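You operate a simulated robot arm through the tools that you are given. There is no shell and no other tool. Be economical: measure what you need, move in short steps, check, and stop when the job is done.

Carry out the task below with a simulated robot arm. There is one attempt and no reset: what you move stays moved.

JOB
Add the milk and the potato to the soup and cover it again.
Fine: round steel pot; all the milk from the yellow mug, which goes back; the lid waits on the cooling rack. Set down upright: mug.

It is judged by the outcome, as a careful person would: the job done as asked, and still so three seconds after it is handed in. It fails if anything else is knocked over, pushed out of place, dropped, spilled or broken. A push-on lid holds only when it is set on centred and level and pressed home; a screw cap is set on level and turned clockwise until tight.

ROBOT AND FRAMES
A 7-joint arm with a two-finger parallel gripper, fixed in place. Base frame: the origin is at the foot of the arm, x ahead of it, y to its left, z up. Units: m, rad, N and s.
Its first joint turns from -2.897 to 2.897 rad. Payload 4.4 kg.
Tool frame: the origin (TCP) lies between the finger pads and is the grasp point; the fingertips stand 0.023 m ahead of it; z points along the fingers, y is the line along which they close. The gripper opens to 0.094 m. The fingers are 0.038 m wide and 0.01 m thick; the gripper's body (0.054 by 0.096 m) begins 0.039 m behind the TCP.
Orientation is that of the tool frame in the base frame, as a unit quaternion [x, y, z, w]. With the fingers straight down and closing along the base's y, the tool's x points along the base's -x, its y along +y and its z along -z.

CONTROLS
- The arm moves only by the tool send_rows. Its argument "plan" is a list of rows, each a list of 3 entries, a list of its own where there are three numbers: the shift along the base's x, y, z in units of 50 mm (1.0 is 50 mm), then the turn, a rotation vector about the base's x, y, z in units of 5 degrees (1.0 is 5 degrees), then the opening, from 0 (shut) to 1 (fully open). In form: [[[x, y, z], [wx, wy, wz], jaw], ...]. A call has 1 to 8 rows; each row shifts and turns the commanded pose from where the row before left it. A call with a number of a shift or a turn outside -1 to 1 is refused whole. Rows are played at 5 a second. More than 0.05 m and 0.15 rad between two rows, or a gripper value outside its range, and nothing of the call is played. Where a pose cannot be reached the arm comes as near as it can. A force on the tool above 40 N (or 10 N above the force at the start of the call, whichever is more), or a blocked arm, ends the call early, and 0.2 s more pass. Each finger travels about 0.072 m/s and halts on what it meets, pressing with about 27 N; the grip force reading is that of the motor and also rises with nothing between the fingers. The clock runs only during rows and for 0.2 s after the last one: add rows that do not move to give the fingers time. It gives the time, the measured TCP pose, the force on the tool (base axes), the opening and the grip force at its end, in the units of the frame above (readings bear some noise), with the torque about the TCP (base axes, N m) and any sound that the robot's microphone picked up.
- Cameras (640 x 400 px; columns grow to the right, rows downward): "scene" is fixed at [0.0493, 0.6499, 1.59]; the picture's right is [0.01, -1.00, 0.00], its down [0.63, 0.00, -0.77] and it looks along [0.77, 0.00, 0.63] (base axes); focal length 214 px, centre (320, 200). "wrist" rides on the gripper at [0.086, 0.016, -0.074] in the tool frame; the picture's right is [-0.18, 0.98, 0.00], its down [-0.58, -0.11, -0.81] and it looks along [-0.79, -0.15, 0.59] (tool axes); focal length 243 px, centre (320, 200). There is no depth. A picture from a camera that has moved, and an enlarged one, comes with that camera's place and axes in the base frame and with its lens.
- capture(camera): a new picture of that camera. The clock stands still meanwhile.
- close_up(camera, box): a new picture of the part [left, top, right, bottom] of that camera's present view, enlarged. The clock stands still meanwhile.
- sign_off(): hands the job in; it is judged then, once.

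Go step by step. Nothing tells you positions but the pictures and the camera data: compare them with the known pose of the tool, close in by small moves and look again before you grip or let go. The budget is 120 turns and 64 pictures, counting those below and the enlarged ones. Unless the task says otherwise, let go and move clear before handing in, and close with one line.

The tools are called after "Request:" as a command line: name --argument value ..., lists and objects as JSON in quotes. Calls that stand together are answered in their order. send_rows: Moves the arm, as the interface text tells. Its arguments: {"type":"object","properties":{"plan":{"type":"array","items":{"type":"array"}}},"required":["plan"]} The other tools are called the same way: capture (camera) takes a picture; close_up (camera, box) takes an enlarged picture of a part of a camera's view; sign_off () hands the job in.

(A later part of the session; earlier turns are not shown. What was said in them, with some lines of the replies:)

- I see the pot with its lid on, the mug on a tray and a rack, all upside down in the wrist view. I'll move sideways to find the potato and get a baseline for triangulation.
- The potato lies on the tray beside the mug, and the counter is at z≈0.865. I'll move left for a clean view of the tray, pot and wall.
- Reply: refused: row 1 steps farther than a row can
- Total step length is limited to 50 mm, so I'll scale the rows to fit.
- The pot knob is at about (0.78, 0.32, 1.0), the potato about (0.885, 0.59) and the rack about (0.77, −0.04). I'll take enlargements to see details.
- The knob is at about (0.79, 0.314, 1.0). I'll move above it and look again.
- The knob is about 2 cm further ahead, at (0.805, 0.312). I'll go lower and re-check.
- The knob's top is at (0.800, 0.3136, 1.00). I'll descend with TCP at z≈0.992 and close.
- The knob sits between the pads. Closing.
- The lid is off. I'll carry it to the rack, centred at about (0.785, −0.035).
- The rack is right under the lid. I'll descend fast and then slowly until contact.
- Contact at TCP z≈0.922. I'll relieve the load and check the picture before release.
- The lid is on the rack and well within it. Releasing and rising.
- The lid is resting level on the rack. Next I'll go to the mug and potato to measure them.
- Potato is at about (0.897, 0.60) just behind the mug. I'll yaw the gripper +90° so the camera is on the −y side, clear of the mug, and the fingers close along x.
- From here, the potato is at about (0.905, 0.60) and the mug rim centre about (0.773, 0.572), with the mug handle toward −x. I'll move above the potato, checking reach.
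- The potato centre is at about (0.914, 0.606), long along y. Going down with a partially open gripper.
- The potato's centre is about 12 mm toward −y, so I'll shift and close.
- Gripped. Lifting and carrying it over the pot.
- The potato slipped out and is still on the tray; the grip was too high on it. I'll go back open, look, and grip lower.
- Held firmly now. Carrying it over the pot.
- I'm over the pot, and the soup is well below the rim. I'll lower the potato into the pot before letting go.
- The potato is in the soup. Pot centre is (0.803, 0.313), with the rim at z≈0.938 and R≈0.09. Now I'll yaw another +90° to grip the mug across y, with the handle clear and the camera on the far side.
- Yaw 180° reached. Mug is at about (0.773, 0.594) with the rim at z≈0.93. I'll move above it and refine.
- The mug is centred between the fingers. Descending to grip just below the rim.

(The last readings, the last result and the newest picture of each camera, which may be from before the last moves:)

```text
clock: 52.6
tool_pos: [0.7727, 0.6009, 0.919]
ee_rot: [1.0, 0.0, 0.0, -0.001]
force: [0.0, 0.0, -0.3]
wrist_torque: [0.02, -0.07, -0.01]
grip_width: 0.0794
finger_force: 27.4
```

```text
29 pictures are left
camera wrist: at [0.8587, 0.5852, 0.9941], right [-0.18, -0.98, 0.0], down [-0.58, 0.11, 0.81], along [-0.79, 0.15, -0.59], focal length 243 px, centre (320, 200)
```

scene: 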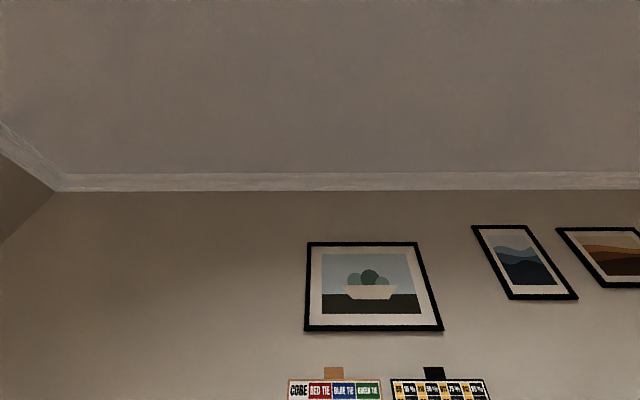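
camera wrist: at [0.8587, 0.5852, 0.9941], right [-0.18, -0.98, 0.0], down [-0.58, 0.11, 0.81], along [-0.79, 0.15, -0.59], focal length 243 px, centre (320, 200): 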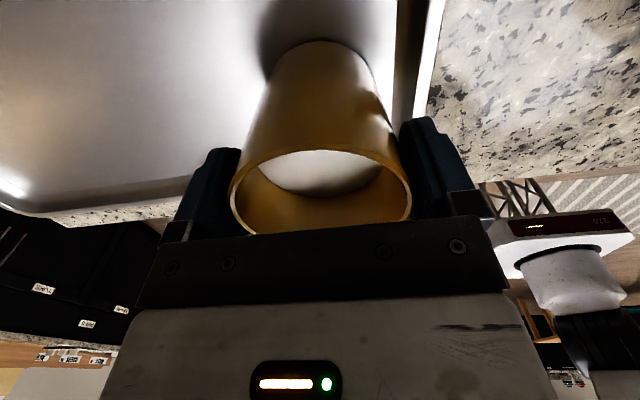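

The mug is gripped at its mouth (home pose TCP 0.7727, 0.6009, 0.919). Lifting gently and carrying it upright to the far side over the pot.

Request:
send_rows --plan '[[[0, 0, 0.2], [0, 0, 0], 0], [[0, 0, 0.4], [0, 0, 0], 0], [[0, 0, 0.6], [0, 0, 0], 0], [[0, 0, 0.6], [0, 0, 0], 0], [[0, 0, 0.6], [0, 0, 0], 0], [[0, 0, 0.6], [0, 0, 0], 0], [[0, 0, 0.4], [0, 0, 0], 0], [[0, 0, 0.2], [0, 0, 0], 0]]'

Request:
capture --camera "wrist"

```text
clock: 54.4
tool_pos: [0.7726, 0.599, 1.0974]
ee_rot: [1.0, 0.0, -0.001, 0.0]
force: [0.3, -0.2, -4.1]
wrist_torque: [-0.02, -0.04, 0.0]
grip_width: 0.0796
finger_force: 27.1
```

```text
28 pictures are left
camera wrist: at [0.8585, 0.5838, 1.1735], right [-0.18, -0.98, 0.0], down [-0.58, 0.11, 0.81], along [-0.79, 0.15, -0.59], focal length 243 px, centre (320, 200)
```

wrist: 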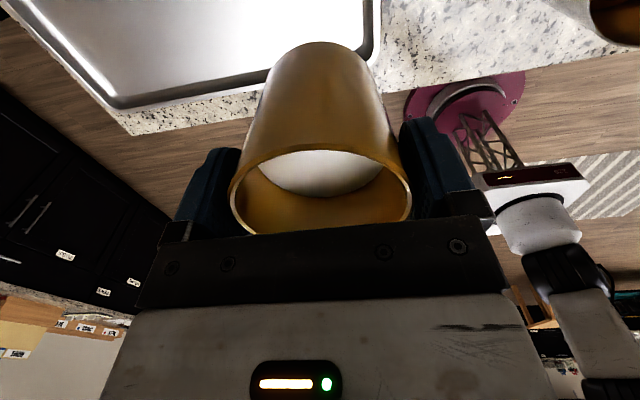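

Request:
send_rows --plan '[[[0.1, -0.4, 0], [0, 0, 0], 0], [[0.15, -0.75, 0], [0, 0, 0], 0], [[0.2, -0.85, 0], [0, 0, 0], 0], [[0.2, -0.9, 0], [0, 0, 0], 0], [[0.2, -0.9, 0], [0, 0, 0], 0], [[0.2, -0.85, 0], [0, 0, 0], 0], [[0.1, -0.7, 0.1], [0, 0, 0], 0], [[0, -0.37, 0], [0, 0, 0], 0]]'

Request:
capture --camera "wrist"

```text
clock: 56.2
tool_pos: [0.8311, 0.314, 1.1028]
ee_rot: [1.0, 0.001, 0.0, 0.0]
force: [0.1, 0.0, -5.3]
wrist_torque: [0.02, -0.01, -0.04]
grip_width: 0.0793
finger_force: 27.2
```

```text
27 pictures are left
camera wrist: at [0.918, 0.298, 1.1787], right [-0.18, -0.98, 0.0], down [-0.58, 0.11, 0.81], along [-0.79, 0.15, -0.59], focal length 243 px, centre (320, 200)
```

wrist: 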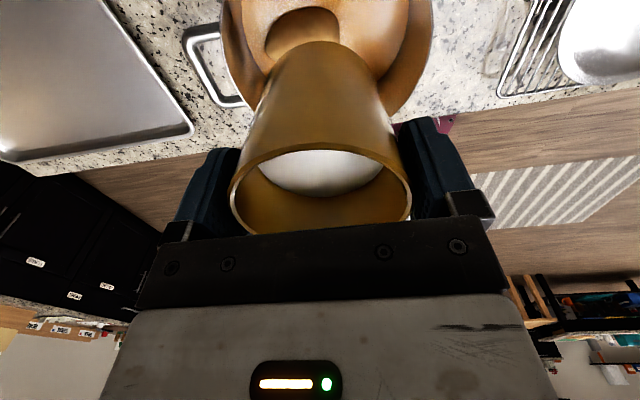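

The mug is over the pot. I'll start tilting toward the robot, with the lip staying above the pot.

Request:
send_rows --plan '[[[0, 0, 0], [0, -0.5, 0], 0], [[0, 0, 0], [0, -1, 0], 0], [[0, 0, 0], [0, -1, 0], 0], [[0, 0, 0], [0, -1, 0], 0], [[0, 0, 0], [0, -1, 0], 0], [[0, 0, 0], [0, -0.5, 0], 0]]'

Request:
capture --camera "wrist"

```text
clock: 57.6
tool_pos: [0.8301, 0.3132, 1.1035]
ee_rot: [0.976, 0.0, 0.217, 0.0]
force: [0.2, -0.3, -3.6]
wrist_torque: [-0.01, 0.06, 0.01]
grip_width: 0.0792
finger_force: 26.7
```

```text
26 pictures are left
camera wrist: at [0.8775, 0.2984, 1.2092], right [-0.17, -0.98, -0.08], down [-0.87, 0.11, 0.48], along [-0.47, 0.15, -0.87], focal length 243 px, centre (320, 200)
```

wrist: 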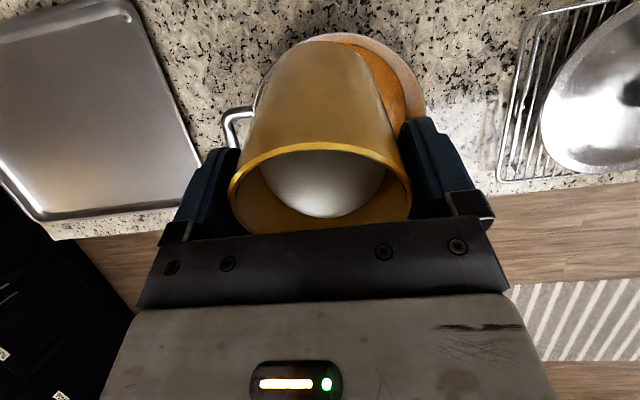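

Request:
send_rows --plan '[[[0, 0, 0], [0, -1, 0], 0], [[0, 0, 0], [0, -1, 0], 0], [[0, 0, 0], [0, -1, 0], 0], [[0, 0, 0], [0, -0.5, 0], 0], [[0, 0, 0], [0, -0.5, 0], 0], [[0, 0, 0], [0, -0.5, 0], 0], [[0, 0, 0], [0, -0.5, 0], 0], [[0, 0, 0], [0, 0, 0], 0]]'

Request:
capture --camera "wrist"

```text
clock: 59.4
tool_pos: [0.8306, 0.3146, 1.1034]
ee_rot: [0.907, 0.001, 0.422, 0.0]
force: [-0.1, -0.4, -3.7]
wrist_torque: [0.01, 0.05, 0.02]
grip_width: 0.0793
finger_force: 27.4
```

```text
25 pictures are left
camera wrist: at [0.8291, 0.2981, 1.2187], right [-0.12, -0.98, -0.14], down [-0.99, 0.11, 0.07], along [-0.06, 0.15, -0.99], focal length 243 px, centre (320, 200)
```

wrist: 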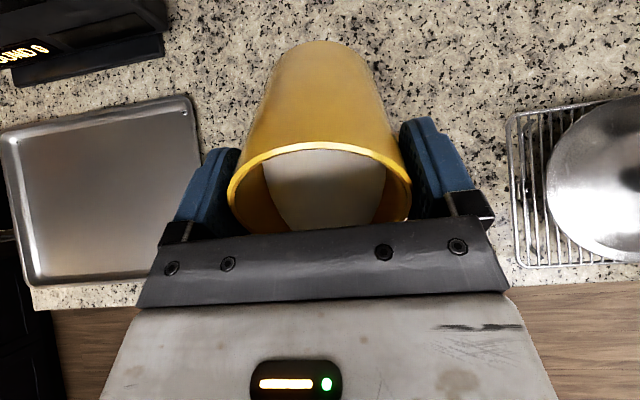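

At 50° the milk is near the lip. I'll keep tilting slowly.

Request:
send_rows --plan '[[[0, 0, 0], [0, -0.6, 0], 0], [[0, 0, 0], [0, -0.6, 0], 0], [[0, 0, 0], [0, -0.6, 0], 0], [[0, 0, 0], [0, -0.6, 0], 0], [[0, 0, 0], [0, -0.6, 0], 0], [[0, 0, 0], [0, 0, 0], 0], [[0, 0, 0], [0, 0, 0], 0]]'

Request:
capture --camera "wrist"

```text
clock: 61.0
tool_pos: [0.832, 0.314, 1.103]
ee_rot: [0.843, 0.0, 0.537, 0.0]
force: [-0.4, -0.7, -3.2]
wrist_torque: [0.0, 0.1, -0.01]
grip_width: 0.0792
finger_force: 26.9
```

```text
24 pictures are left
camera wrist: at [0.7999, 0.2985, 1.2138], right [-0.08, -0.98, -0.17], down [-0.98, 0.11, -0.19], along [0.2, 0.15, -0.97], focal length 243 px, centre (320, 200)
```

wrist: 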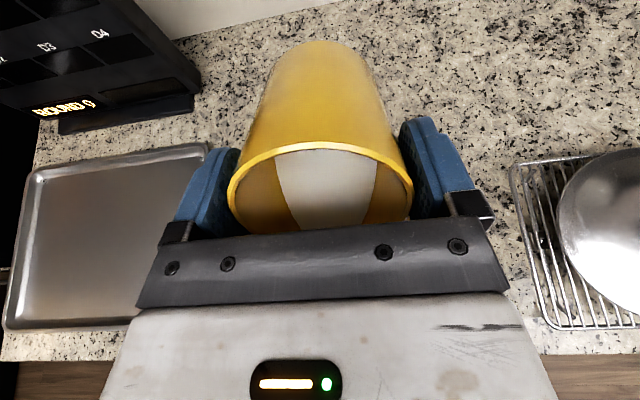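

Request:
send_rows --plan '[[[0, 0, 0], [0, -0.6, 0], 0], [[0, 0, 0], [0, -0.6, 0], 0], [[0, 0, 0], [0, -0.6, 0], 0], [[0, 0, 0], [0, -0.6, 0], 0], [[0, 0, 0], [0, -0.6, 0], 0], [[0, 0, 0], [0, -0.6, 0], 0], [[0, 0, 0], [0, -0.6, 0], 0], [[0, 0, 0], [0, 0, 0], 0]]'

Request:
capture --camera "wrist"

```text
clock: 62.8
tool_pos: [0.8311, 0.3145, 1.1035]
ee_rot: [0.732, 0.0, 0.682, 0.0]
force: [0.6, 0.6, -3.0]
wrist_torque: [-0.04, 0.08, -0.03]
grip_width: 0.0792
finger_force: 27.4
```

```text
23 pictures are left
camera wrist: at [0.7626, 0.2983, 1.1962], right [-0.01, -0.98, -0.18], down [-0.84, 0.11, -0.52], along [0.54, 0.15, -0.83], focal length 243 px, centre (320, 200)
```

wrist: 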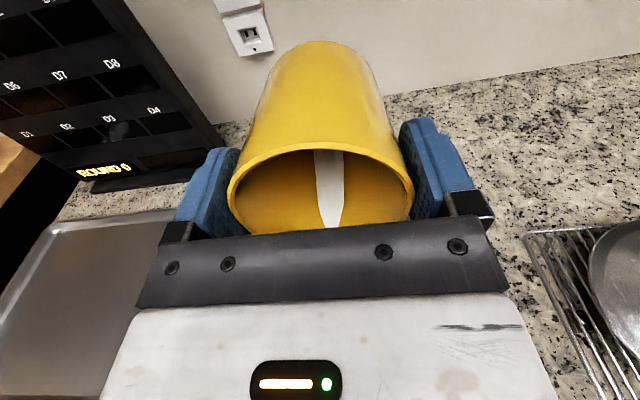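

Only a trickle remains. Tilting past horizontal to drain it all.

Request:
send_rows --plan '[[[0, 0, 0], [0, -0.8, 0], 0], [[0, 0, 0], [0, -0.8, 0], 0], [[0, 0, 0], [0, -0.8, 0], 0], [[0, 0, 0], [0, -0.8, 0], 0], [[0, 0, 0], [0, -0.8, 0], 0], [[0, 0, 0], [0, 0, 0], 0], [[0, 0, 0], [0, 0, 0], 0], [[0, 0, 0], [0, 0, 0], 0]]'

Request:
capture --camera "wrist"

```text
clock: 64.6
tool_pos: [0.8303, 0.3138, 1.1028]
ee_rot: [0.602, 0.0, 0.799, 0.0]
force: [0.6, 0.5, -3.1]
wrist_torque: [-0.01, 0.1, -0.03]
grip_width: 0.0791
finger_force: 27.2
```

```text
22 pictures are left
camera wrist: at [0.7354, 0.2986, 1.1669], right [0.05, -0.98, -0.18], down [-0.61, 0.11, -0.78], along [0.79, 0.15, -0.6], focal length 243 px, centre (320, 200)
```

wrist: 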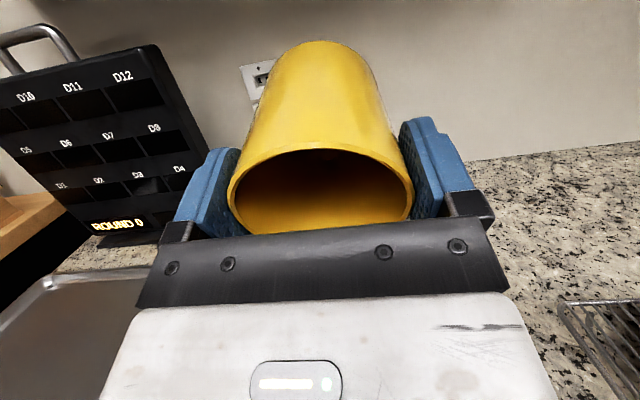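

The mug is empty. A brief extra hold, then I'll return upright.

Request:
send_rows --plan '[[[0, 0, 0], [0, -0.8, 0], 0], [[0, 0, 0], [0, 0, 0], 0], [[0, 0, 0], [0, 0, 0], 0], [[0, 0, 0], [0, 1, 0], 0], [[0, 0, 0], [0, 1, 0], 0], [[0, 0, 0], [0, 1, 0], 0], [[0, 0, 0], [0, 1, 0], 0], [[0, 0, 0], [0, 1, 0], 0]]'

Request:
send_rows --plan '[[[0, 0, 0], [0, 1, 0], 0], [[0, 0, 0], [0, 1, 0], 0], [[0, 0, 0], [0, 1, 0], 0], [[0, 0, 0], [0, 1, 0], 0], [[0, 0, 0], [0, 1, 0], 0], [[0, 0, 0], [0, 1, 0], 0], [[0, 0, 0], [0, 1, 0], 0], [[0, 0, 0], [0, 1, 0], 0]]'

Request:
send_rows --plan '[[[0, 0, 0], [0, 1, 0], 0], [[0, 0, 0], [0, 1, 0], 0], [[0, 0, 0], [0, 1, 0], 0], [[0, 0, 0], [0, 1, 0], 0], [[0, 0, 0], [0, 1, 0], 0], [[0, 0, 0], [0, 1, 0], 0], [[0, 0, 0], [0, 1, 0], 0], [[0, 0, 0], [0, 1, 0], 0]]'

Request:
send_rows --plan '[[[0, 0, 0], [0, 1, 0], 0], [[0, 0, 0], [0, 0, 0], 0]]'

Request:
capture --camera "wrist"

```text
clock: 66.4
tool_pos: [0.8316, 0.3136, 1.1025]
ee_rot: [0.737, 0.0, 0.676, 0.0]
force: [-0.5, 0.6, -1.4]
wrist_torque: [0.02, 0.11, 0.0]
grip_width: 0.0795
finger_force: 27.4
```

```text
clock: 68.2
tool_pos: [0.8311, 0.3141, 1.1039]
ee_rot: [0.924, 0.001, 0.382, 0.0]
force: [-0.6, -0.1, -2.2]
wrist_torque: [0.0, 0.03, -0.04]
grip_width: 0.0793
finger_force: 26.9
```

```text
clock: 70.0
tool_pos: [0.8308, 0.3142, 1.1039]
ee_rot: [0.999, 0.0, 0.043, 0.001]
force: [0.2, -1.2, -2.2]
wrist_torque: [0.01, 0.02, -0.01]
grip_width: 0.0793
finger_force: 27.5
```

```text
clock: 70.6
tool_pos: [0.8301, 0.3144, 1.1033]
ee_rot: [1.0, 0.001, -0.001, 0.001]
force: [-1.3, -0.7, -1.6]
wrist_torque: [0.01, -0.04, -0.03]
grip_width: 0.0793
finger_force: 27.7
```

```text
21 pictures are left
camera wrist: at [0.9178, 0.2989, 1.179], right [-0.18, -0.98, 0.0], down [-0.58, 0.11, 0.81], along [-0.79, 0.15, -0.59], focal length 243 px, centre (320, 200)
```

wrist: 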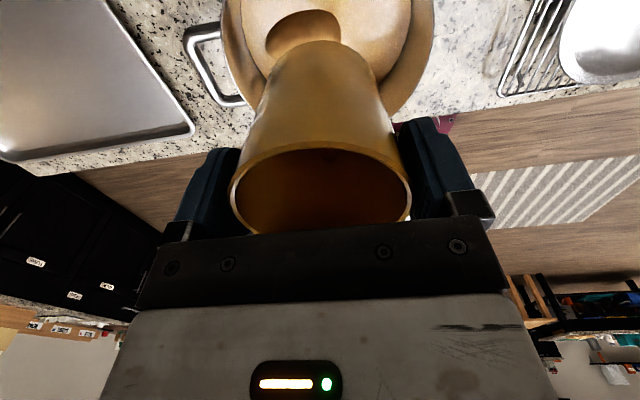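

Empty and upright. Returning the mug to its original spot on the tray.

Request:
send_rows --plan '[[[-0.1, 0.5, 0], [0, 0, 0], 0], [[-0.2, 0.87, 0], [0, 0, 0], 0], [[-0.2, 0.87, 0], [0, 0, 0], 0], [[-0.2, 0.87, 0], [0, 0, 0], 0], [[-0.2, 0.87, 0], [0, 0, 0], 0], [[-0.2, 0.87, 0], [0, 0, 0], 0], [[-0.05, 0.87, 0], [0, 0, 0], 0], [[0, 0, 0], [0, 0, 0], 0]]'

Request:
send_rows --plan '[[[0, 0, -0.8], [0, 0, 0], 0], [[0, 0, -0.8], [0, 0, 0], 0], [[0, 0, -0.8], [0, 0, 0], 0], [[0, 0, -0.6], [0, 0, 0], 0], [[0, 0, -0.3], [0, 0, 0], 0], [[0, 0, -0.2], [0, 0, 0], 0], [[0, 0, 0], [0, 0, 0], 0]]'

Request:
capture --camera "wrist"

```text
clock: 72.4
tool_pos: [0.7754, 0.5986, 1.1019]
ee_rot: [1.0, 0.0, 0.0, 0.0]
force: [-0.6, 0.0, -1.7]
wrist_torque: [-0.01, 0.0, 0.0]
grip_width: 0.0795
finger_force: 26.6
```

```text
clock: 74.0
tool_pos: [0.7727, 0.5979, 0.9275]
ee_rot: [1.0, 0.0, 0.0, 0.0]
force: [-0.9, -0.1, -2.8]
wrist_torque: [-0.02, -0.04, 0.03]
grip_width: 0.0795
finger_force: 26.9
```

```text
20 pictures are left
camera wrist: at [0.8602, 0.5827, 1.0037], right [-0.18, -0.98, 0.0], down [-0.58, 0.11, 0.81], along [-0.79, 0.15, -0.59], focal length 243 px, centre (320, 200)
```

wrist: 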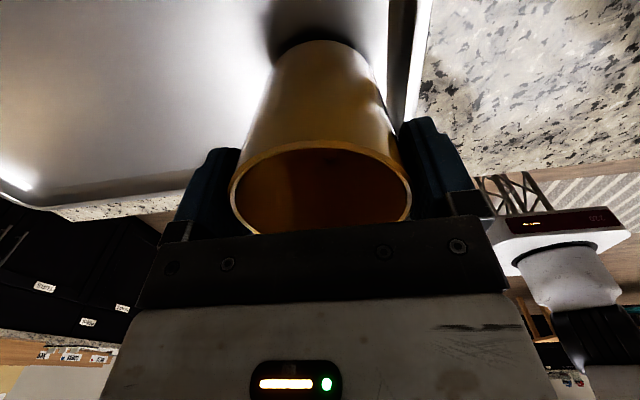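

Request:
send_rows --plan '[[[0, 0.04, -0.1], [0, 0, 0], 0], [[0, 0, -0.06], [0, 0, 0], 0], [[0, 0, -0.03], [0, 0, 0], 0], [[0, 0, -0.03], [0, 0, 0], 0], [[0, 0, 0], [0, 0, 0], 0]]'

```text
clock: 75.2
tool_pos: [0.7736, 0.6015, 0.9194]
ee_rot: [1.0, -0.001, 0.0, -0.002]
force: [-2.0, -7.0, 18.3]
wrist_torque: [0.01, 0.06, 0.06]
grip_width: 0.0793
finger_force: 26.6
```

The mug is touching down. Relieving slightly, then releasing.

Request:
send_rows --plan '[[[0, 0, 0.03], [0, 0, 0], 0], [[0, 0, 0], [0, 0, 0], 0.92], [[0, 0, 0], [0, 0, 0], 1], [[0, 0, 0], [0, 0, 0], 1], [[0, 0, 0], [0, 0, 0], 1]]'

Request:
capture --camera "wrist"

```text
clock: 76.4
tool_pos: [0.7732, 0.6018, 0.9195]
ee_rot: [1.0, -0.001, -0.001, 0.0]
force: [-0.3, -0.9, 0.5]
wrist_torque: [0.02, -0.01, 0.0]
grip_width: 0.094
finger_force: 0.0
```

```text
19 pictures are left
camera wrist: at [0.8604, 0.5867, 0.9944], right [-0.18, -0.98, 0.0], down [-0.58, 0.11, 0.81], along [-0.79, 0.15, -0.59], focal length 243 px, centre (320, 200)
```

wrist: 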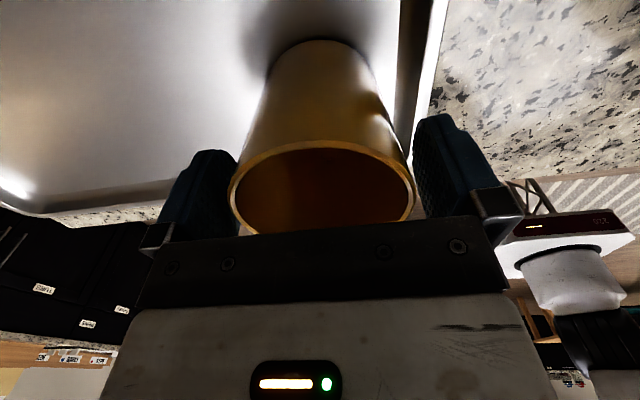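

The mug is back upright on its spot. Rising, and heading across to the lid.

Request:
send_rows --plan '[[[0, 0, 0.6], [0, 0, 0], 1], [[0, 0, 0.9], [0, 0, 0], 1], [[0, 0, 0.9], [0, 0, 0], 1], [[0, 0, 0.9], [0, 0, 0], 1], [[0, 0, 0.6], [0, 0, 0], 1], [[0, -0.9, 0], [0, 0, 0], 1], [[0, 0, 0], [0, 0, 0], 1]]'

Request:
capture --camera "wrist"

Request:
send_rows --plan '[[[0, -0.98, 0], [0, 0, 0], 1], [[0, -0.98, 0], [0, 0, 0], 1], [[0, -0.98, 0], [0, 0, 0], 1], [[0, -0.98, 0], [0, 0, 0], 1], [[0, -0.98, 0], [0, 0, 0], 1], [[0, -0.98, 0], [0, 0, 0], 1], [[0, -0.98, 0], [0, 0, 0], 1], [[0, -0.98, 0], [0, 0, 0], 1]]'

Request:
send_rows --plan '[[[0, -0.98, 0], [0, 0, 0], 1], [[0, -0.98, 0], [0, 0, 0], 1], [[0.1, -0.98, 0], [0, 0, 0], 1], [[0.05, -0.98, 0], [0, 0, 0], 1], [[0, 0, 0], [0, 0, 0], 1]]'

Request:
capture --camera "wrist"

```text
clock: 78.0
tool_pos: [0.7746, 0.557, 1.1117]
ee_rot: [1.0, 0.0, -0.001, 0.001]
force: [-0.7, -0.2, 0.2]
wrist_torque: [0.0, 0.02, 0.02]
grip_width: 0.094
finger_force: 0.0
```

```text
18 pictures are left
camera wrist: at [0.8616, 0.5418, 1.1883], right [-0.18, -0.98, 0.0], down [-0.58, 0.11, 0.81], along [-0.79, 0.15, -0.59], focal length 243 px, centre (320, 200)
```

wrist: 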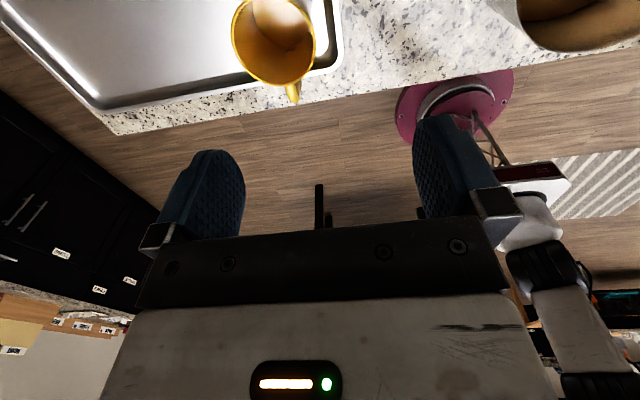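

```text
clock: 79.8
tool_pos: [0.7746, 0.164, 1.1098]
ee_rot: [1.0, 0.0, 0.0, 0.0]
force: [1.0, 0.0, -0.3]
wrist_torque: [0.02, 0.01, -0.01]
grip_width: 0.094
finger_force: 0.1
```

```text
clock: 81.0
tool_pos: [0.7726, 0.0609, 1.1093]
ee_rot: [1.0, -0.015, 0.002, 0.012]
force: [0.4, -0.2, 0.0]
wrist_torque: [0.02, 0.02, 0.01]
grip_width: 0.0939
finger_force: 0.1
out of reach, approached as far as the arm can: row 2, 3, 4
```

```text
17 pictures are left
camera wrist: at [0.8572, 0.0456, 1.1865], right [-0.21, -0.98, 0.02], down [-0.58, 0.15, 0.8], along [-0.79, 0.16, -0.6], focal length 243 px, centre (320, 200)
```

wrist: 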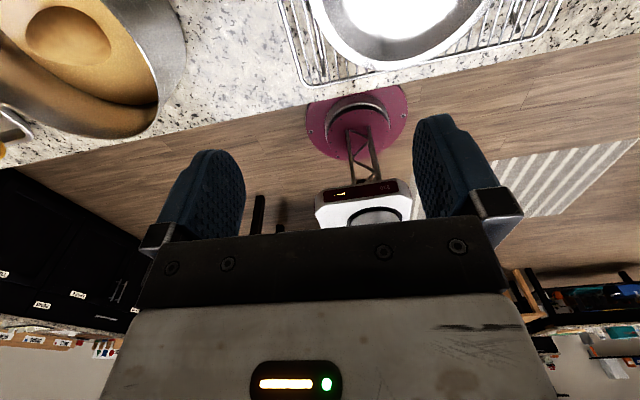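

The joint limit stops me at this yaw, so I'll turn back to the original yaw while staying high.

Request:
send_rows --plan '[[[0, 0, 0], [0, 0, -1], 1], [[0, 0, 0], [0, 0, -1], 1], [[0, 0, 0], [0, 0, -1], 1], [[0, 0, 0], [0, 0, -1], 1], [[0, 0, 0], [0, 0, -1], 1], [[0, 0, 0], [0, 0, -1], 1], [[0, 0, 0], [0, 0, -1], 1], [[0, 0, 0], [0, 0, -1], 1]]'

Request:
send_rows --plan '[[[0, 0, 0], [0, 0, -1], 1], [[0, 0, 0], [0, 0, -1], 1], [[0, 0, 0], [0, 0, -1], 1], [[0, 0, 0], [0, 0, -1], 1], [[0, 0, 0], [0, 0, -1], 1], [[0, 0, 0], [0, 0, -1], 1], [[0, 0, 0], [0, 0, -1], 1], [[0, 0, 0], [0, 0, -1], 1]]'

Request:
send_rows --plan '[[[0, 0, 0], [0, 0, -1], 1], [[0, 0, 0], [0, 0, -1], 1], [[0, 0, 0], [0, 0, -1], 1], [[0, 0, 0], [0, 0, -1], 1], [[0, 0, 0], [0, 0, -1], 1], [[0, 0, 0], [0, 0, -1], 1], [[0, 0, 0], [0, 0, -1], 1], [[0, 0, 0], [0, 0, -1], 1]]'

Request:
send_rows --plan '[[[0, 0, 0], [0, 0, -1], 1], [[0, 0, 0], [0, 0, -1], 1], [[0, 0, 0], [0, 0, -1], 1], [[0, 0, 0], [0, 0, -1], 1], [[0, 0, 0], [0, 0, -1], 1], [[0, 0, 0], [0, 0, -1], 1], [[0, 0, 0], [0, 0, -1], 1], [[0, 0, 0], [0, 0, -1], 1]]'

Request:
send_rows --plan '[[[0, 0, 0], [0, 0, -1], 1], [[0, 0, 0], [0, 0, -1], 1], [[0, 0, 0], [0, 0, -1], 1], [[0, 0, 0], [0, 0, -1], 1], [[0, 0, 0], [0, 0, 0], 1]]'

```text
clock: 82.8
tool_pos: [0.7731, 0.0639, 1.1135]
ee_rot: [0.939, -0.343, 0.0, 0.0]
force: [0.0, 1.0, -0.6]
wrist_torque: [0.02, 0.01, 0.03]
grip_width: 0.0939
finger_force: 0.0
```

```text
clock: 84.6
tool_pos: [0.7737, 0.0624, 1.1122]
ee_rot: [0.765, -0.644, -0.001, 0.0]
force: [-0.2, -0.4, 0.3]
wrist_torque: [0.02, 0.0, 0.0]
grip_width: 0.0939
finger_force: 0.2
```

```text
clock: 86.4
tool_pos: [0.774, 0.063, 1.1126]
ee_rot: [-0.499, 0.866, 0.0, 0.0]
force: [-0.3, 0.0, -1.4]
wrist_torque: [0.0, 0.0, 0.0]
grip_width: 0.094
finger_force: 0.1
```

```text
clock: 88.2
tool_pos: [0.774, 0.0625, 1.1124]
ee_rot: [-0.173, 0.985, 0.001, -0.001]
force: [0.2, -0.1, -0.2]
wrist_torque: [-0.03, -0.02, -0.02]
grip_width: 0.0941
finger_force: 0.0
```

```text
clock: 89.4
tool_pos: [0.7746, 0.0626, 1.1128]
ee_rot: [0.0, 1.0, 0.0, 0.0]
force: [0.0, 0.0, -0.4]
wrist_torque: [0.03, -0.01, 0.03]
grip_width: 0.0938
finger_force: 0.0
```

Orientation restored. Moving above the lid at (0.781, −0.034).

Request:
send_rows --plan '[[[0.06, -0.96, 0], [0, 0, 0], 1], [[0.06, -0.97, 0], [0, 0, 0], 1], [[0, 0, -0.8], [0, 0, 0], 1], [[0, 0, -0.8], [0, 0, 0], 1], [[0, 0, -0.8], [0, 0, 0], 1], [[0, 0, 0], [0, 0, 0], 1]]'

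Request:
capture --camera "wrist"

```text
clock: 90.8
tool_pos: [0.7795, -0.0336, 0.9905]
ee_rot: [0.0, 1.0, 0.0, 0.0]
force: [0.4, 0.5, -0.3]
wrist_torque: [0.0, 0.0, 0.0]
grip_width: 0.0939
finger_force: 0.0
```

```text
16 pictures are left
camera wrist: at [0.6926, -0.0168, 1.067], right [0.18, 0.98, 0.0], down [0.58, -0.11, 0.81], along [0.79, -0.15, -0.59], focal length 243 px, centre (320, 200)
```

wrist: 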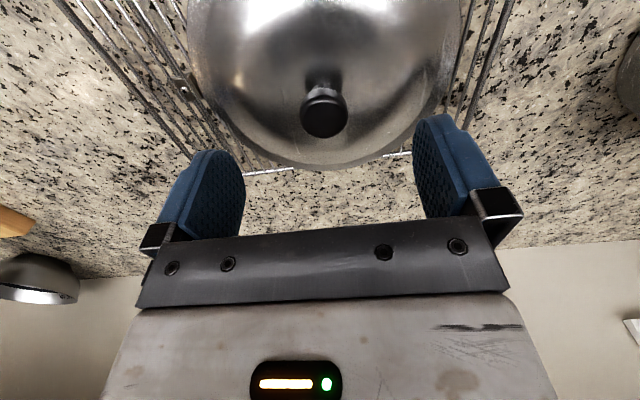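

Request:
send_rows --plan '[[[0.02, 0, -0.6], [0, 0, 0], 1], [[0, 0, -0.5], [0, 0, 0], 1], [[0, 0, -0.26], [0, 0, 0], 1], [[0, 0, 0], [0, 0, 0], 1]]'

Request:
capture --camera "wrist"

```text
clock: 91.8
tool_pos: [0.7804, -0.0334, 0.9253]
ee_rot: [0.0, 1.0, 0.0, 0.0]
force: [0.8, 0.5, 0.4]
wrist_torque: [0.0, 0.01, -0.02]
grip_width: 0.0941
finger_force: 0.0
```

```text
15 pictures are left
camera wrist: at [0.6947, -0.0166, 1.0015], right [0.18, 0.98, 0.0], down [0.58, -0.11, 0.81], along [0.79, -0.15, -0.59], focal length 243 px, centre (320, 200)
```

wrist: 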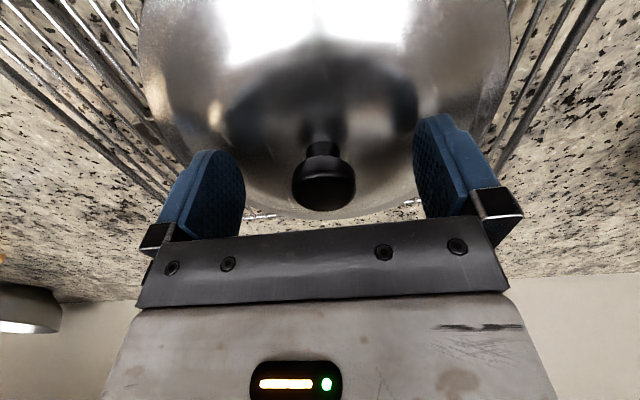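

Request:
send_rows --plan '[[[0, 0.05, -0.05], [0, 0, 0], 1], [[0, 0, 0], [0, 0, 0], 0.6], [[0, 0, 0], [0, 0, 0], 0.4], [[0, 0, 0], [0, 0, 0], 0.2], [[0, 0, 0], [0, 0, 0], 0], [[0, 0, 0], [0, 0, 0], 0], [[0, 0, 0], [0, 0, 0], 0]]'

Request:
send_rows --plan '[[[0, 0, 0.2], [0, 0, 0], 0], [[0, 0, 0.5], [0, 0, 0], 0], [[0, 0, 0.9], [0, 0, 0], 0], [[0, 0, 0.9], [0, 0, 0], 0], [[0, 0, 0.9], [0, 0, 0], 0]]'

Request:
capture --camera "wrist"

```text
clock: 93.4
tool_pos: [0.7812, -0.0311, 0.9225]
ee_rot: [0.0, 1.0, 0.0, 0.0]
force: [-0.3, 0.4, 0.9]
wrist_torque: [0.12, -0.12, 0.05]
grip_width: 0.0334
finger_force: 27.3
```

```text
clock: 94.6
tool_pos: [0.7812, -0.0306, 1.0932]
ee_rot: [0.0, 1.0, 0.001, 0.0]
force: [-0.1, 0.3, -2.7]
wrist_torque: [0.0, 0.02, 0.01]
grip_width: 0.0331
finger_force: 27.3
```

```text
14 pictures are left
camera wrist: at [0.6947, -0.0147, 1.1697], right [0.18, 0.98, 0.0], down [0.58, -0.11, 0.81], along [0.79, -0.15, -0.59], focal length 243 px, centre (320, 200)
```

wrist: 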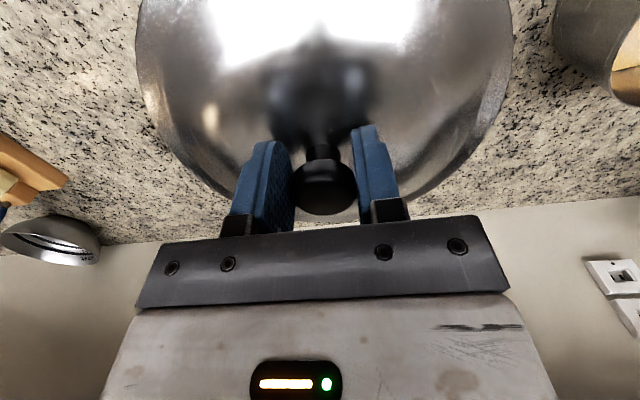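

The lid is held, about 3 mm higher in the grip than before. Carrying it back over the pot.

Request:
send_rows --plan '[[[0, 0.98, 0], [0, 0, 0], 0], [[0, 0.98, 0], [0, 0, 0], 0], [[0.1, 0.98, 0], [0, 0, 0], 0], [[0.1, 0.98, 0], [0, 0, 0], 0], [[0.16, 0.98, 0], [0, 0, 0], 0], [[0, 0.98, 0], [0, 0, 0], 0], [[0, 0.98, 0], [0, 0, 0], 0], [[0, 0, 0], [0, 0, 0], 0]]'

Request:
capture --camera "wrist"

```text
clock: 96.4
tool_pos: [0.7992, 0.3118, 1.0938]
ee_rot: [0.0, 1.0, 0.0, 0.0]
force: [0.3, 0.3, -1.2]
wrist_torque: [-0.01, 0.05, -0.02]
grip_width: 0.0333
finger_force: 27.3
```

```text
13 pictures are left
camera wrist: at [0.7132, 0.3286, 1.169], right [0.18, 0.98, 0.0], down [0.58, -0.11, 0.81], along [0.79, -0.15, -0.59], focal length 243 px, centre (320, 200)
```

wrist: 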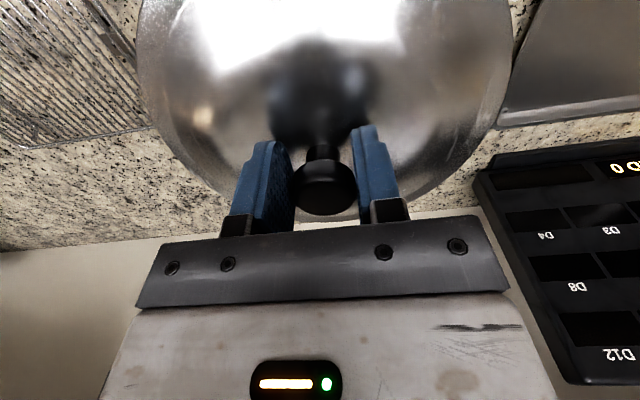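

Request:
send_rows --plan '[[[0, 0, -0.8], [0, 0, 0], 0], [[0, 0, -0.6], [0, 0, 0], 0], [[0, 0, -0.3], [0, 0, 0], 0], [[0, 0, 0], [0, 0, 0], 0]]'

Request:
capture --camera "wrist"

```text
clock: 97.4
tool_pos: [0.7997, 0.3108, 1.0086]
ee_rot: [0.0, 1.0, -0.001, 0.001]
force: [-0.1, 0.0, -2.1]
wrist_torque: [-0.04, 0.02, 0.01]
grip_width: 0.0331
finger_force: 26.9
```

```text
12 pictures are left
camera wrist: at [0.7123, 0.3285, 1.0829], right [0.18, 0.98, 0.0], down [0.58, -0.11, 0.81], along [0.79, -0.15, -0.59], focal length 243 px, centre (320, 200)
```

wrist: 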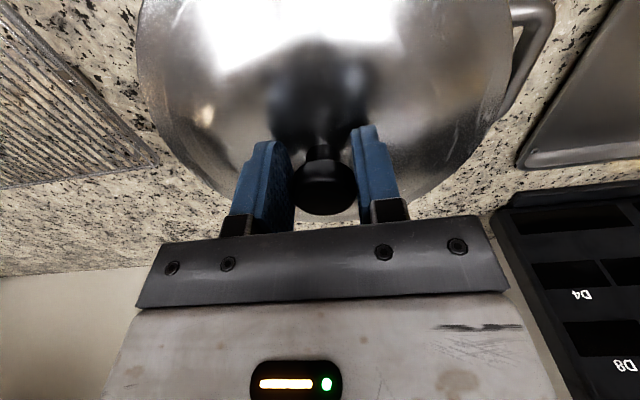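

The lid covers the pot symmetrically. Lowering slowly.

Request:
send_rows --plan '[[[0, 0.01, -0.15], [0, 0, 0], 0], [[0, 0, -0.1], [0, 0, 0], 0], [[0, 0, -0.05], [0, 0, 0], 0], [[0, 0, -0.04], [0, 0, 0], 0], [[0, 0, 0], [0, 0, 0], 0]]'

```text
clock: 98.6
tool_pos: [0.7998, 0.3122, 0.9898]
ee_rot: [-0.001, 1.0, 0.0, 0.0]
force: [0.3, 0.0, -0.7]
wrist_torque: [0.02, 0.01, -0.02]
grip_width: 0.0335
finger_force: 27.2
```

Request:
send_rows --plan '[[[0, 0, -0.04], [0, 0, 0], 0], [[0, 0, -0.04], [0, 0, 0], 0], [[0, 0, 0], [0, 0, 0], 0]]'

Request:
capture --camera "wrist"

```text
clock: 99.4
tool_pos: [0.7983, 0.3119, 0.9873]
ee_rot: [0.0, 1.0, 0.0, 0.001]
force: [-0.6, 0.4, 6.1]
wrist_torque: [-0.17, 0.51, 0.0]
grip_width: 0.0334
finger_force: 26.5
```

```text
11 pictures are left
camera wrist: at [0.7122, 0.3288, 1.0629], right [0.18, 0.98, 0.0], down [0.58, -0.11, 0.81], along [0.79, -0.15, -0.59], focal length 243 px, centre (320, 200)
```

wrist: 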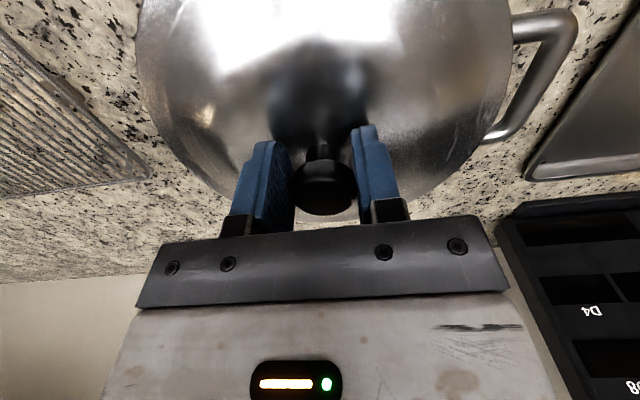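

Contact, a little one-sided. I'll press down gently while held so it seats.

Request:
send_rows --plan '[[[0, 0, -0.04], [0, 0, 0], 0], [[0, 0, -0.04], [0, 0, 0], 0], [[0, 0, -0.04], [0, 0, 0], 0], [[0, 0, 0], [0, 0, 0], 0]]'

```text
clock: 100.4
tool_pos: [0.7987, 0.3115, 0.9815]
ee_rot: [0.0, 1.0, 0.0, 0.001]
force: [3.7, -2.2, 21.1]
wrist_torque: [-0.12, -0.04, -0.04]
grip_width: 0.0331
finger_force: 27.2
```

Request:
send_rows --plan '[[[0, 0, 0.04], [0, 0, 0], 0], [[0, 0, 0], [0, 0, 0], 0.5], [[0, 0, 0], [0, 0, 0], 1], [[0, 0, 0], [0, 0, 0], 1], [[0, 0, 0], [0, 0, 0], 1], [[0, 0, 0.8], [0, 0, 0], 1], [[0, 0, 0.8], [0, 0, 0], 1], [[0, 0, 0], [0, 0, 0], 1]]'

Request:
capture --camera "wrist"

```text
clock: 102.2
tool_pos: [0.7996, 0.3115, 1.064]
ee_rot: [0.0, 1.0, 0.0, 0.0]
force: [-0.6, -0.5, 0.6]
wrist_torque: [0.0, 0.0, 0.01]
grip_width: 0.094
finger_force: 0.0
```

```text
10 pictures are left
camera wrist: at [0.7126, 0.3286, 1.1397], right [0.18, 0.98, 0.0], down [0.58, -0.11, 0.81], along [0.79, -0.15, -0.59], focal length 243 px, centre (320, 200)
```

wrist: 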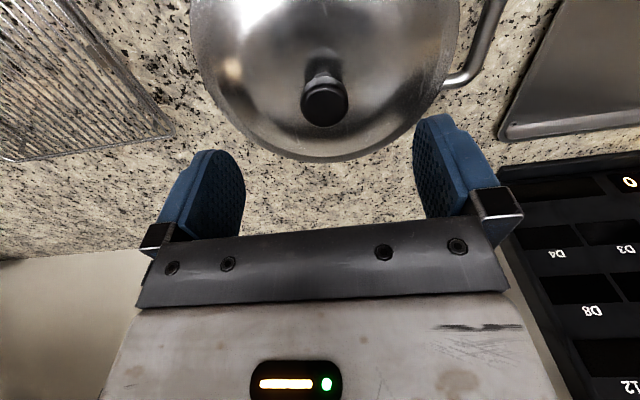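

The lid looks level and centred. I'll close the fingers and press on the knob from above to make sure it's home.

Request:
send_rows --plan '[[[0, 0.03, 0], [0, 0, 0], 0.5], [[0, 0, 0], [0, 0, 0], 0], [[0, 0, 0], [0, 0, 0], 0], [[0, 0, -0.3], [0, 0, 0], 0], [[0, 0, -0.2], [0, 0, 0], 0], [[0, 0, -0.1], [0, 0, 0], 0], [[0, 0, -0.06], [0, 0, 0], 0], [[0, 0, -0.04], [0, 0, 0], 0]]'

```text
clock: 104.0
tool_pos: [0.7996, 0.3128, 1.0269]
ee_rot: [0.0, 1.0, 0.0, 0.0]
force: [0.3, -0.1, -0.3]
wrist_torque: [0.03, 0.0, 0.01]
grip_width: 0.0
finger_force: 27.2
```

Request:
send_rows --plan '[[[0, 0, -0.05], [0, 0, 0], 0], [[0, 0, -0.05], [0, 0, 0], 0], [[0, 0, -0.05], [0, 0, 0], 0], [[0, 0, -0.04], [0, 0, 0], 0], [[0, 0, -0.04], [0, 0, 0], 0], [[0, 0, -0.04], [0, 0, 0], 0]]'

```text
clock: 105.4
tool_pos: [0.799, 0.3124, 1.0134]
ee_rot: [0.0, 1.0, 0.0, 0.0]
force: [-1.1, -0.5, 0.0]
wrist_torque: [-0.02, -0.05, 0.01]
grip_width: 0.0001
finger_force: 26.6
```

Request:
send_rows --plan '[[[0, 0, -0.04], [0, 0, 0], 0], [[0, 0, -0.04], [0, 0, 0], 0], [[0, 0, -0.04], [0, 0, 0], 0], [[0, 0, -0.04], [0, 0, 0], 0], [[0, 0, 0], [0, 0, 0], 0]]'

Request:
capture --camera "wrist"

```text
clock: 106.2
tool_pos: [0.7999, 0.3135, 1.0127]
ee_rot: [0.0, 1.0, 0.001, 0.002]
force: [0.5, 0.1, 5.3]
wrist_torque: [0.0, 0.01, -0.07]
grip_width: 0.0001
finger_force: 27.2
stopped in row 4: the force on the tool passed its limit at 44 N (the readings are from after the stop); the commanded pose is now the measured one
```

```text
9 pictures are left
camera wrist: at [0.7134, 0.3303, 1.0885], right [0.18, 0.98, 0.0], down [0.58, -0.11, 0.81], along [0.8, -0.15, -0.59], focal length 243 px, centre (320, 200)
```

wrist: 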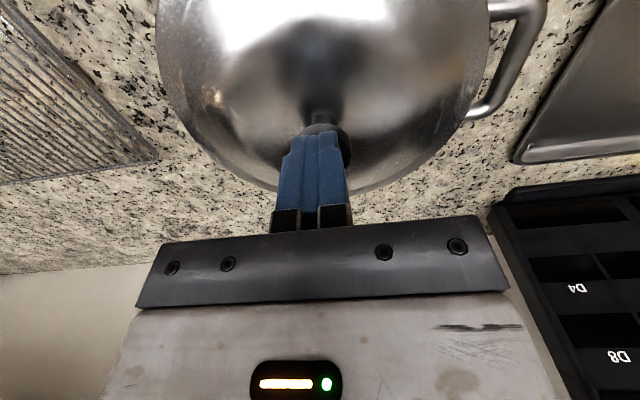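

It took a 44 N press without moving. I'll go to the same pose as my earlier picture of the sealed pot (0.802, 0.3144, 1.0404) and compare.

Request:
send_rows --plan '[[[0.04, 0.02, 0.55], [0, 0, 0], 0.5], [[0, 0, 0], [0, 0, 0], 1], [[0, 0, 0], [0, 0, 0], 1], [[0, 0, 0], [0, 0, 0], 1]]'

Request:
capture --camera "wrist"

```text
clock: 107.2
tool_pos: [0.8032, 0.3157, 1.0407]
ee_rot: [0.001, 1.0, 0.001, 0.002]
force: [0.6, 0.5, -0.1]
wrist_torque: [-0.02, -0.01, 0.01]
grip_width: 0.094
finger_force: 0.1
```

```text
8 pictures are left
camera wrist: at [0.7157, 0.331, 1.1161], right [0.18, 0.98, 0.0], down [0.58, -0.11, 0.81], along [0.8, -0.15, -0.59], focal length 243 px, centre (320, 200)
```

wrist: 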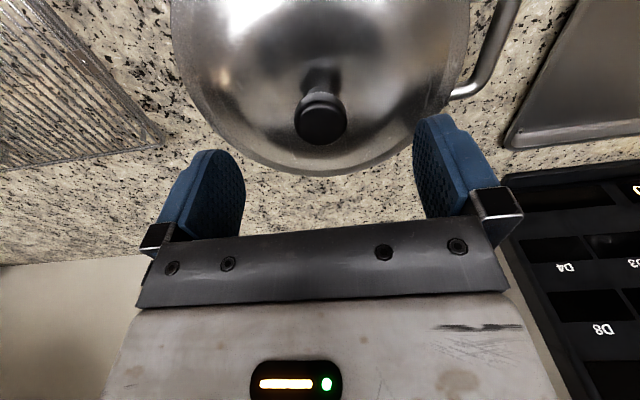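

The lid-to-handle relation matches the original sealed picture, so it is seated. I'll move clear and do a last overall look.

Request:
send_rows --plan '[[[0, 0, 0.9], [0, 0, 0], 1], [[0, 0, 0.9], [0, 0, 0], 1], [[-0.6, 0.3, 0.7], [0, 0, 0], 1], [[-0.8, 0.3, 0.4], [0, 0, 0], 1], [[-0.8, 0.3, 0.3], [0, 0, 0], 1], [[-0.8, 0, 0], [0, 0, 0], 1], [[0, 0, 0], [0, 0, 0], 1]]'

Request:
capture --camera "wrist"

```text
clock: 108.8
tool_pos: [0.6544, 0.3578, 1.1978]
ee_rot: [0.0, 1.0, 0.0, 0.003]
force: [-0.8, -0.8, 0.3]
wrist_torque: [0.02, 0.0, 0.0]
grip_width: 0.094
finger_force: 0.0
```

```text
7 pictures are left
camera wrist: at [0.5677, 0.3755, 1.2734], right [0.18, 0.98, 0.0], down [0.58, -0.11, 0.81], along [0.8, -0.15, -0.59], focal length 243 px, centre (320, 200)
```

wrist: 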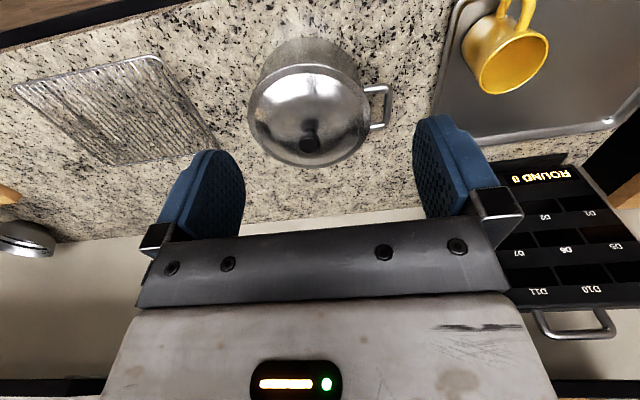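

The pot is covered, the mug stands upright and empty on its tray, and there are no spills on the counter. Handing in.

Request:
sign_off

```text
The job is handed in.
```

The milk and the potato are in the soup, the lid is back on the pot and pressed home, and the empty mug stands upright on its tray, so the job is done and handed in.
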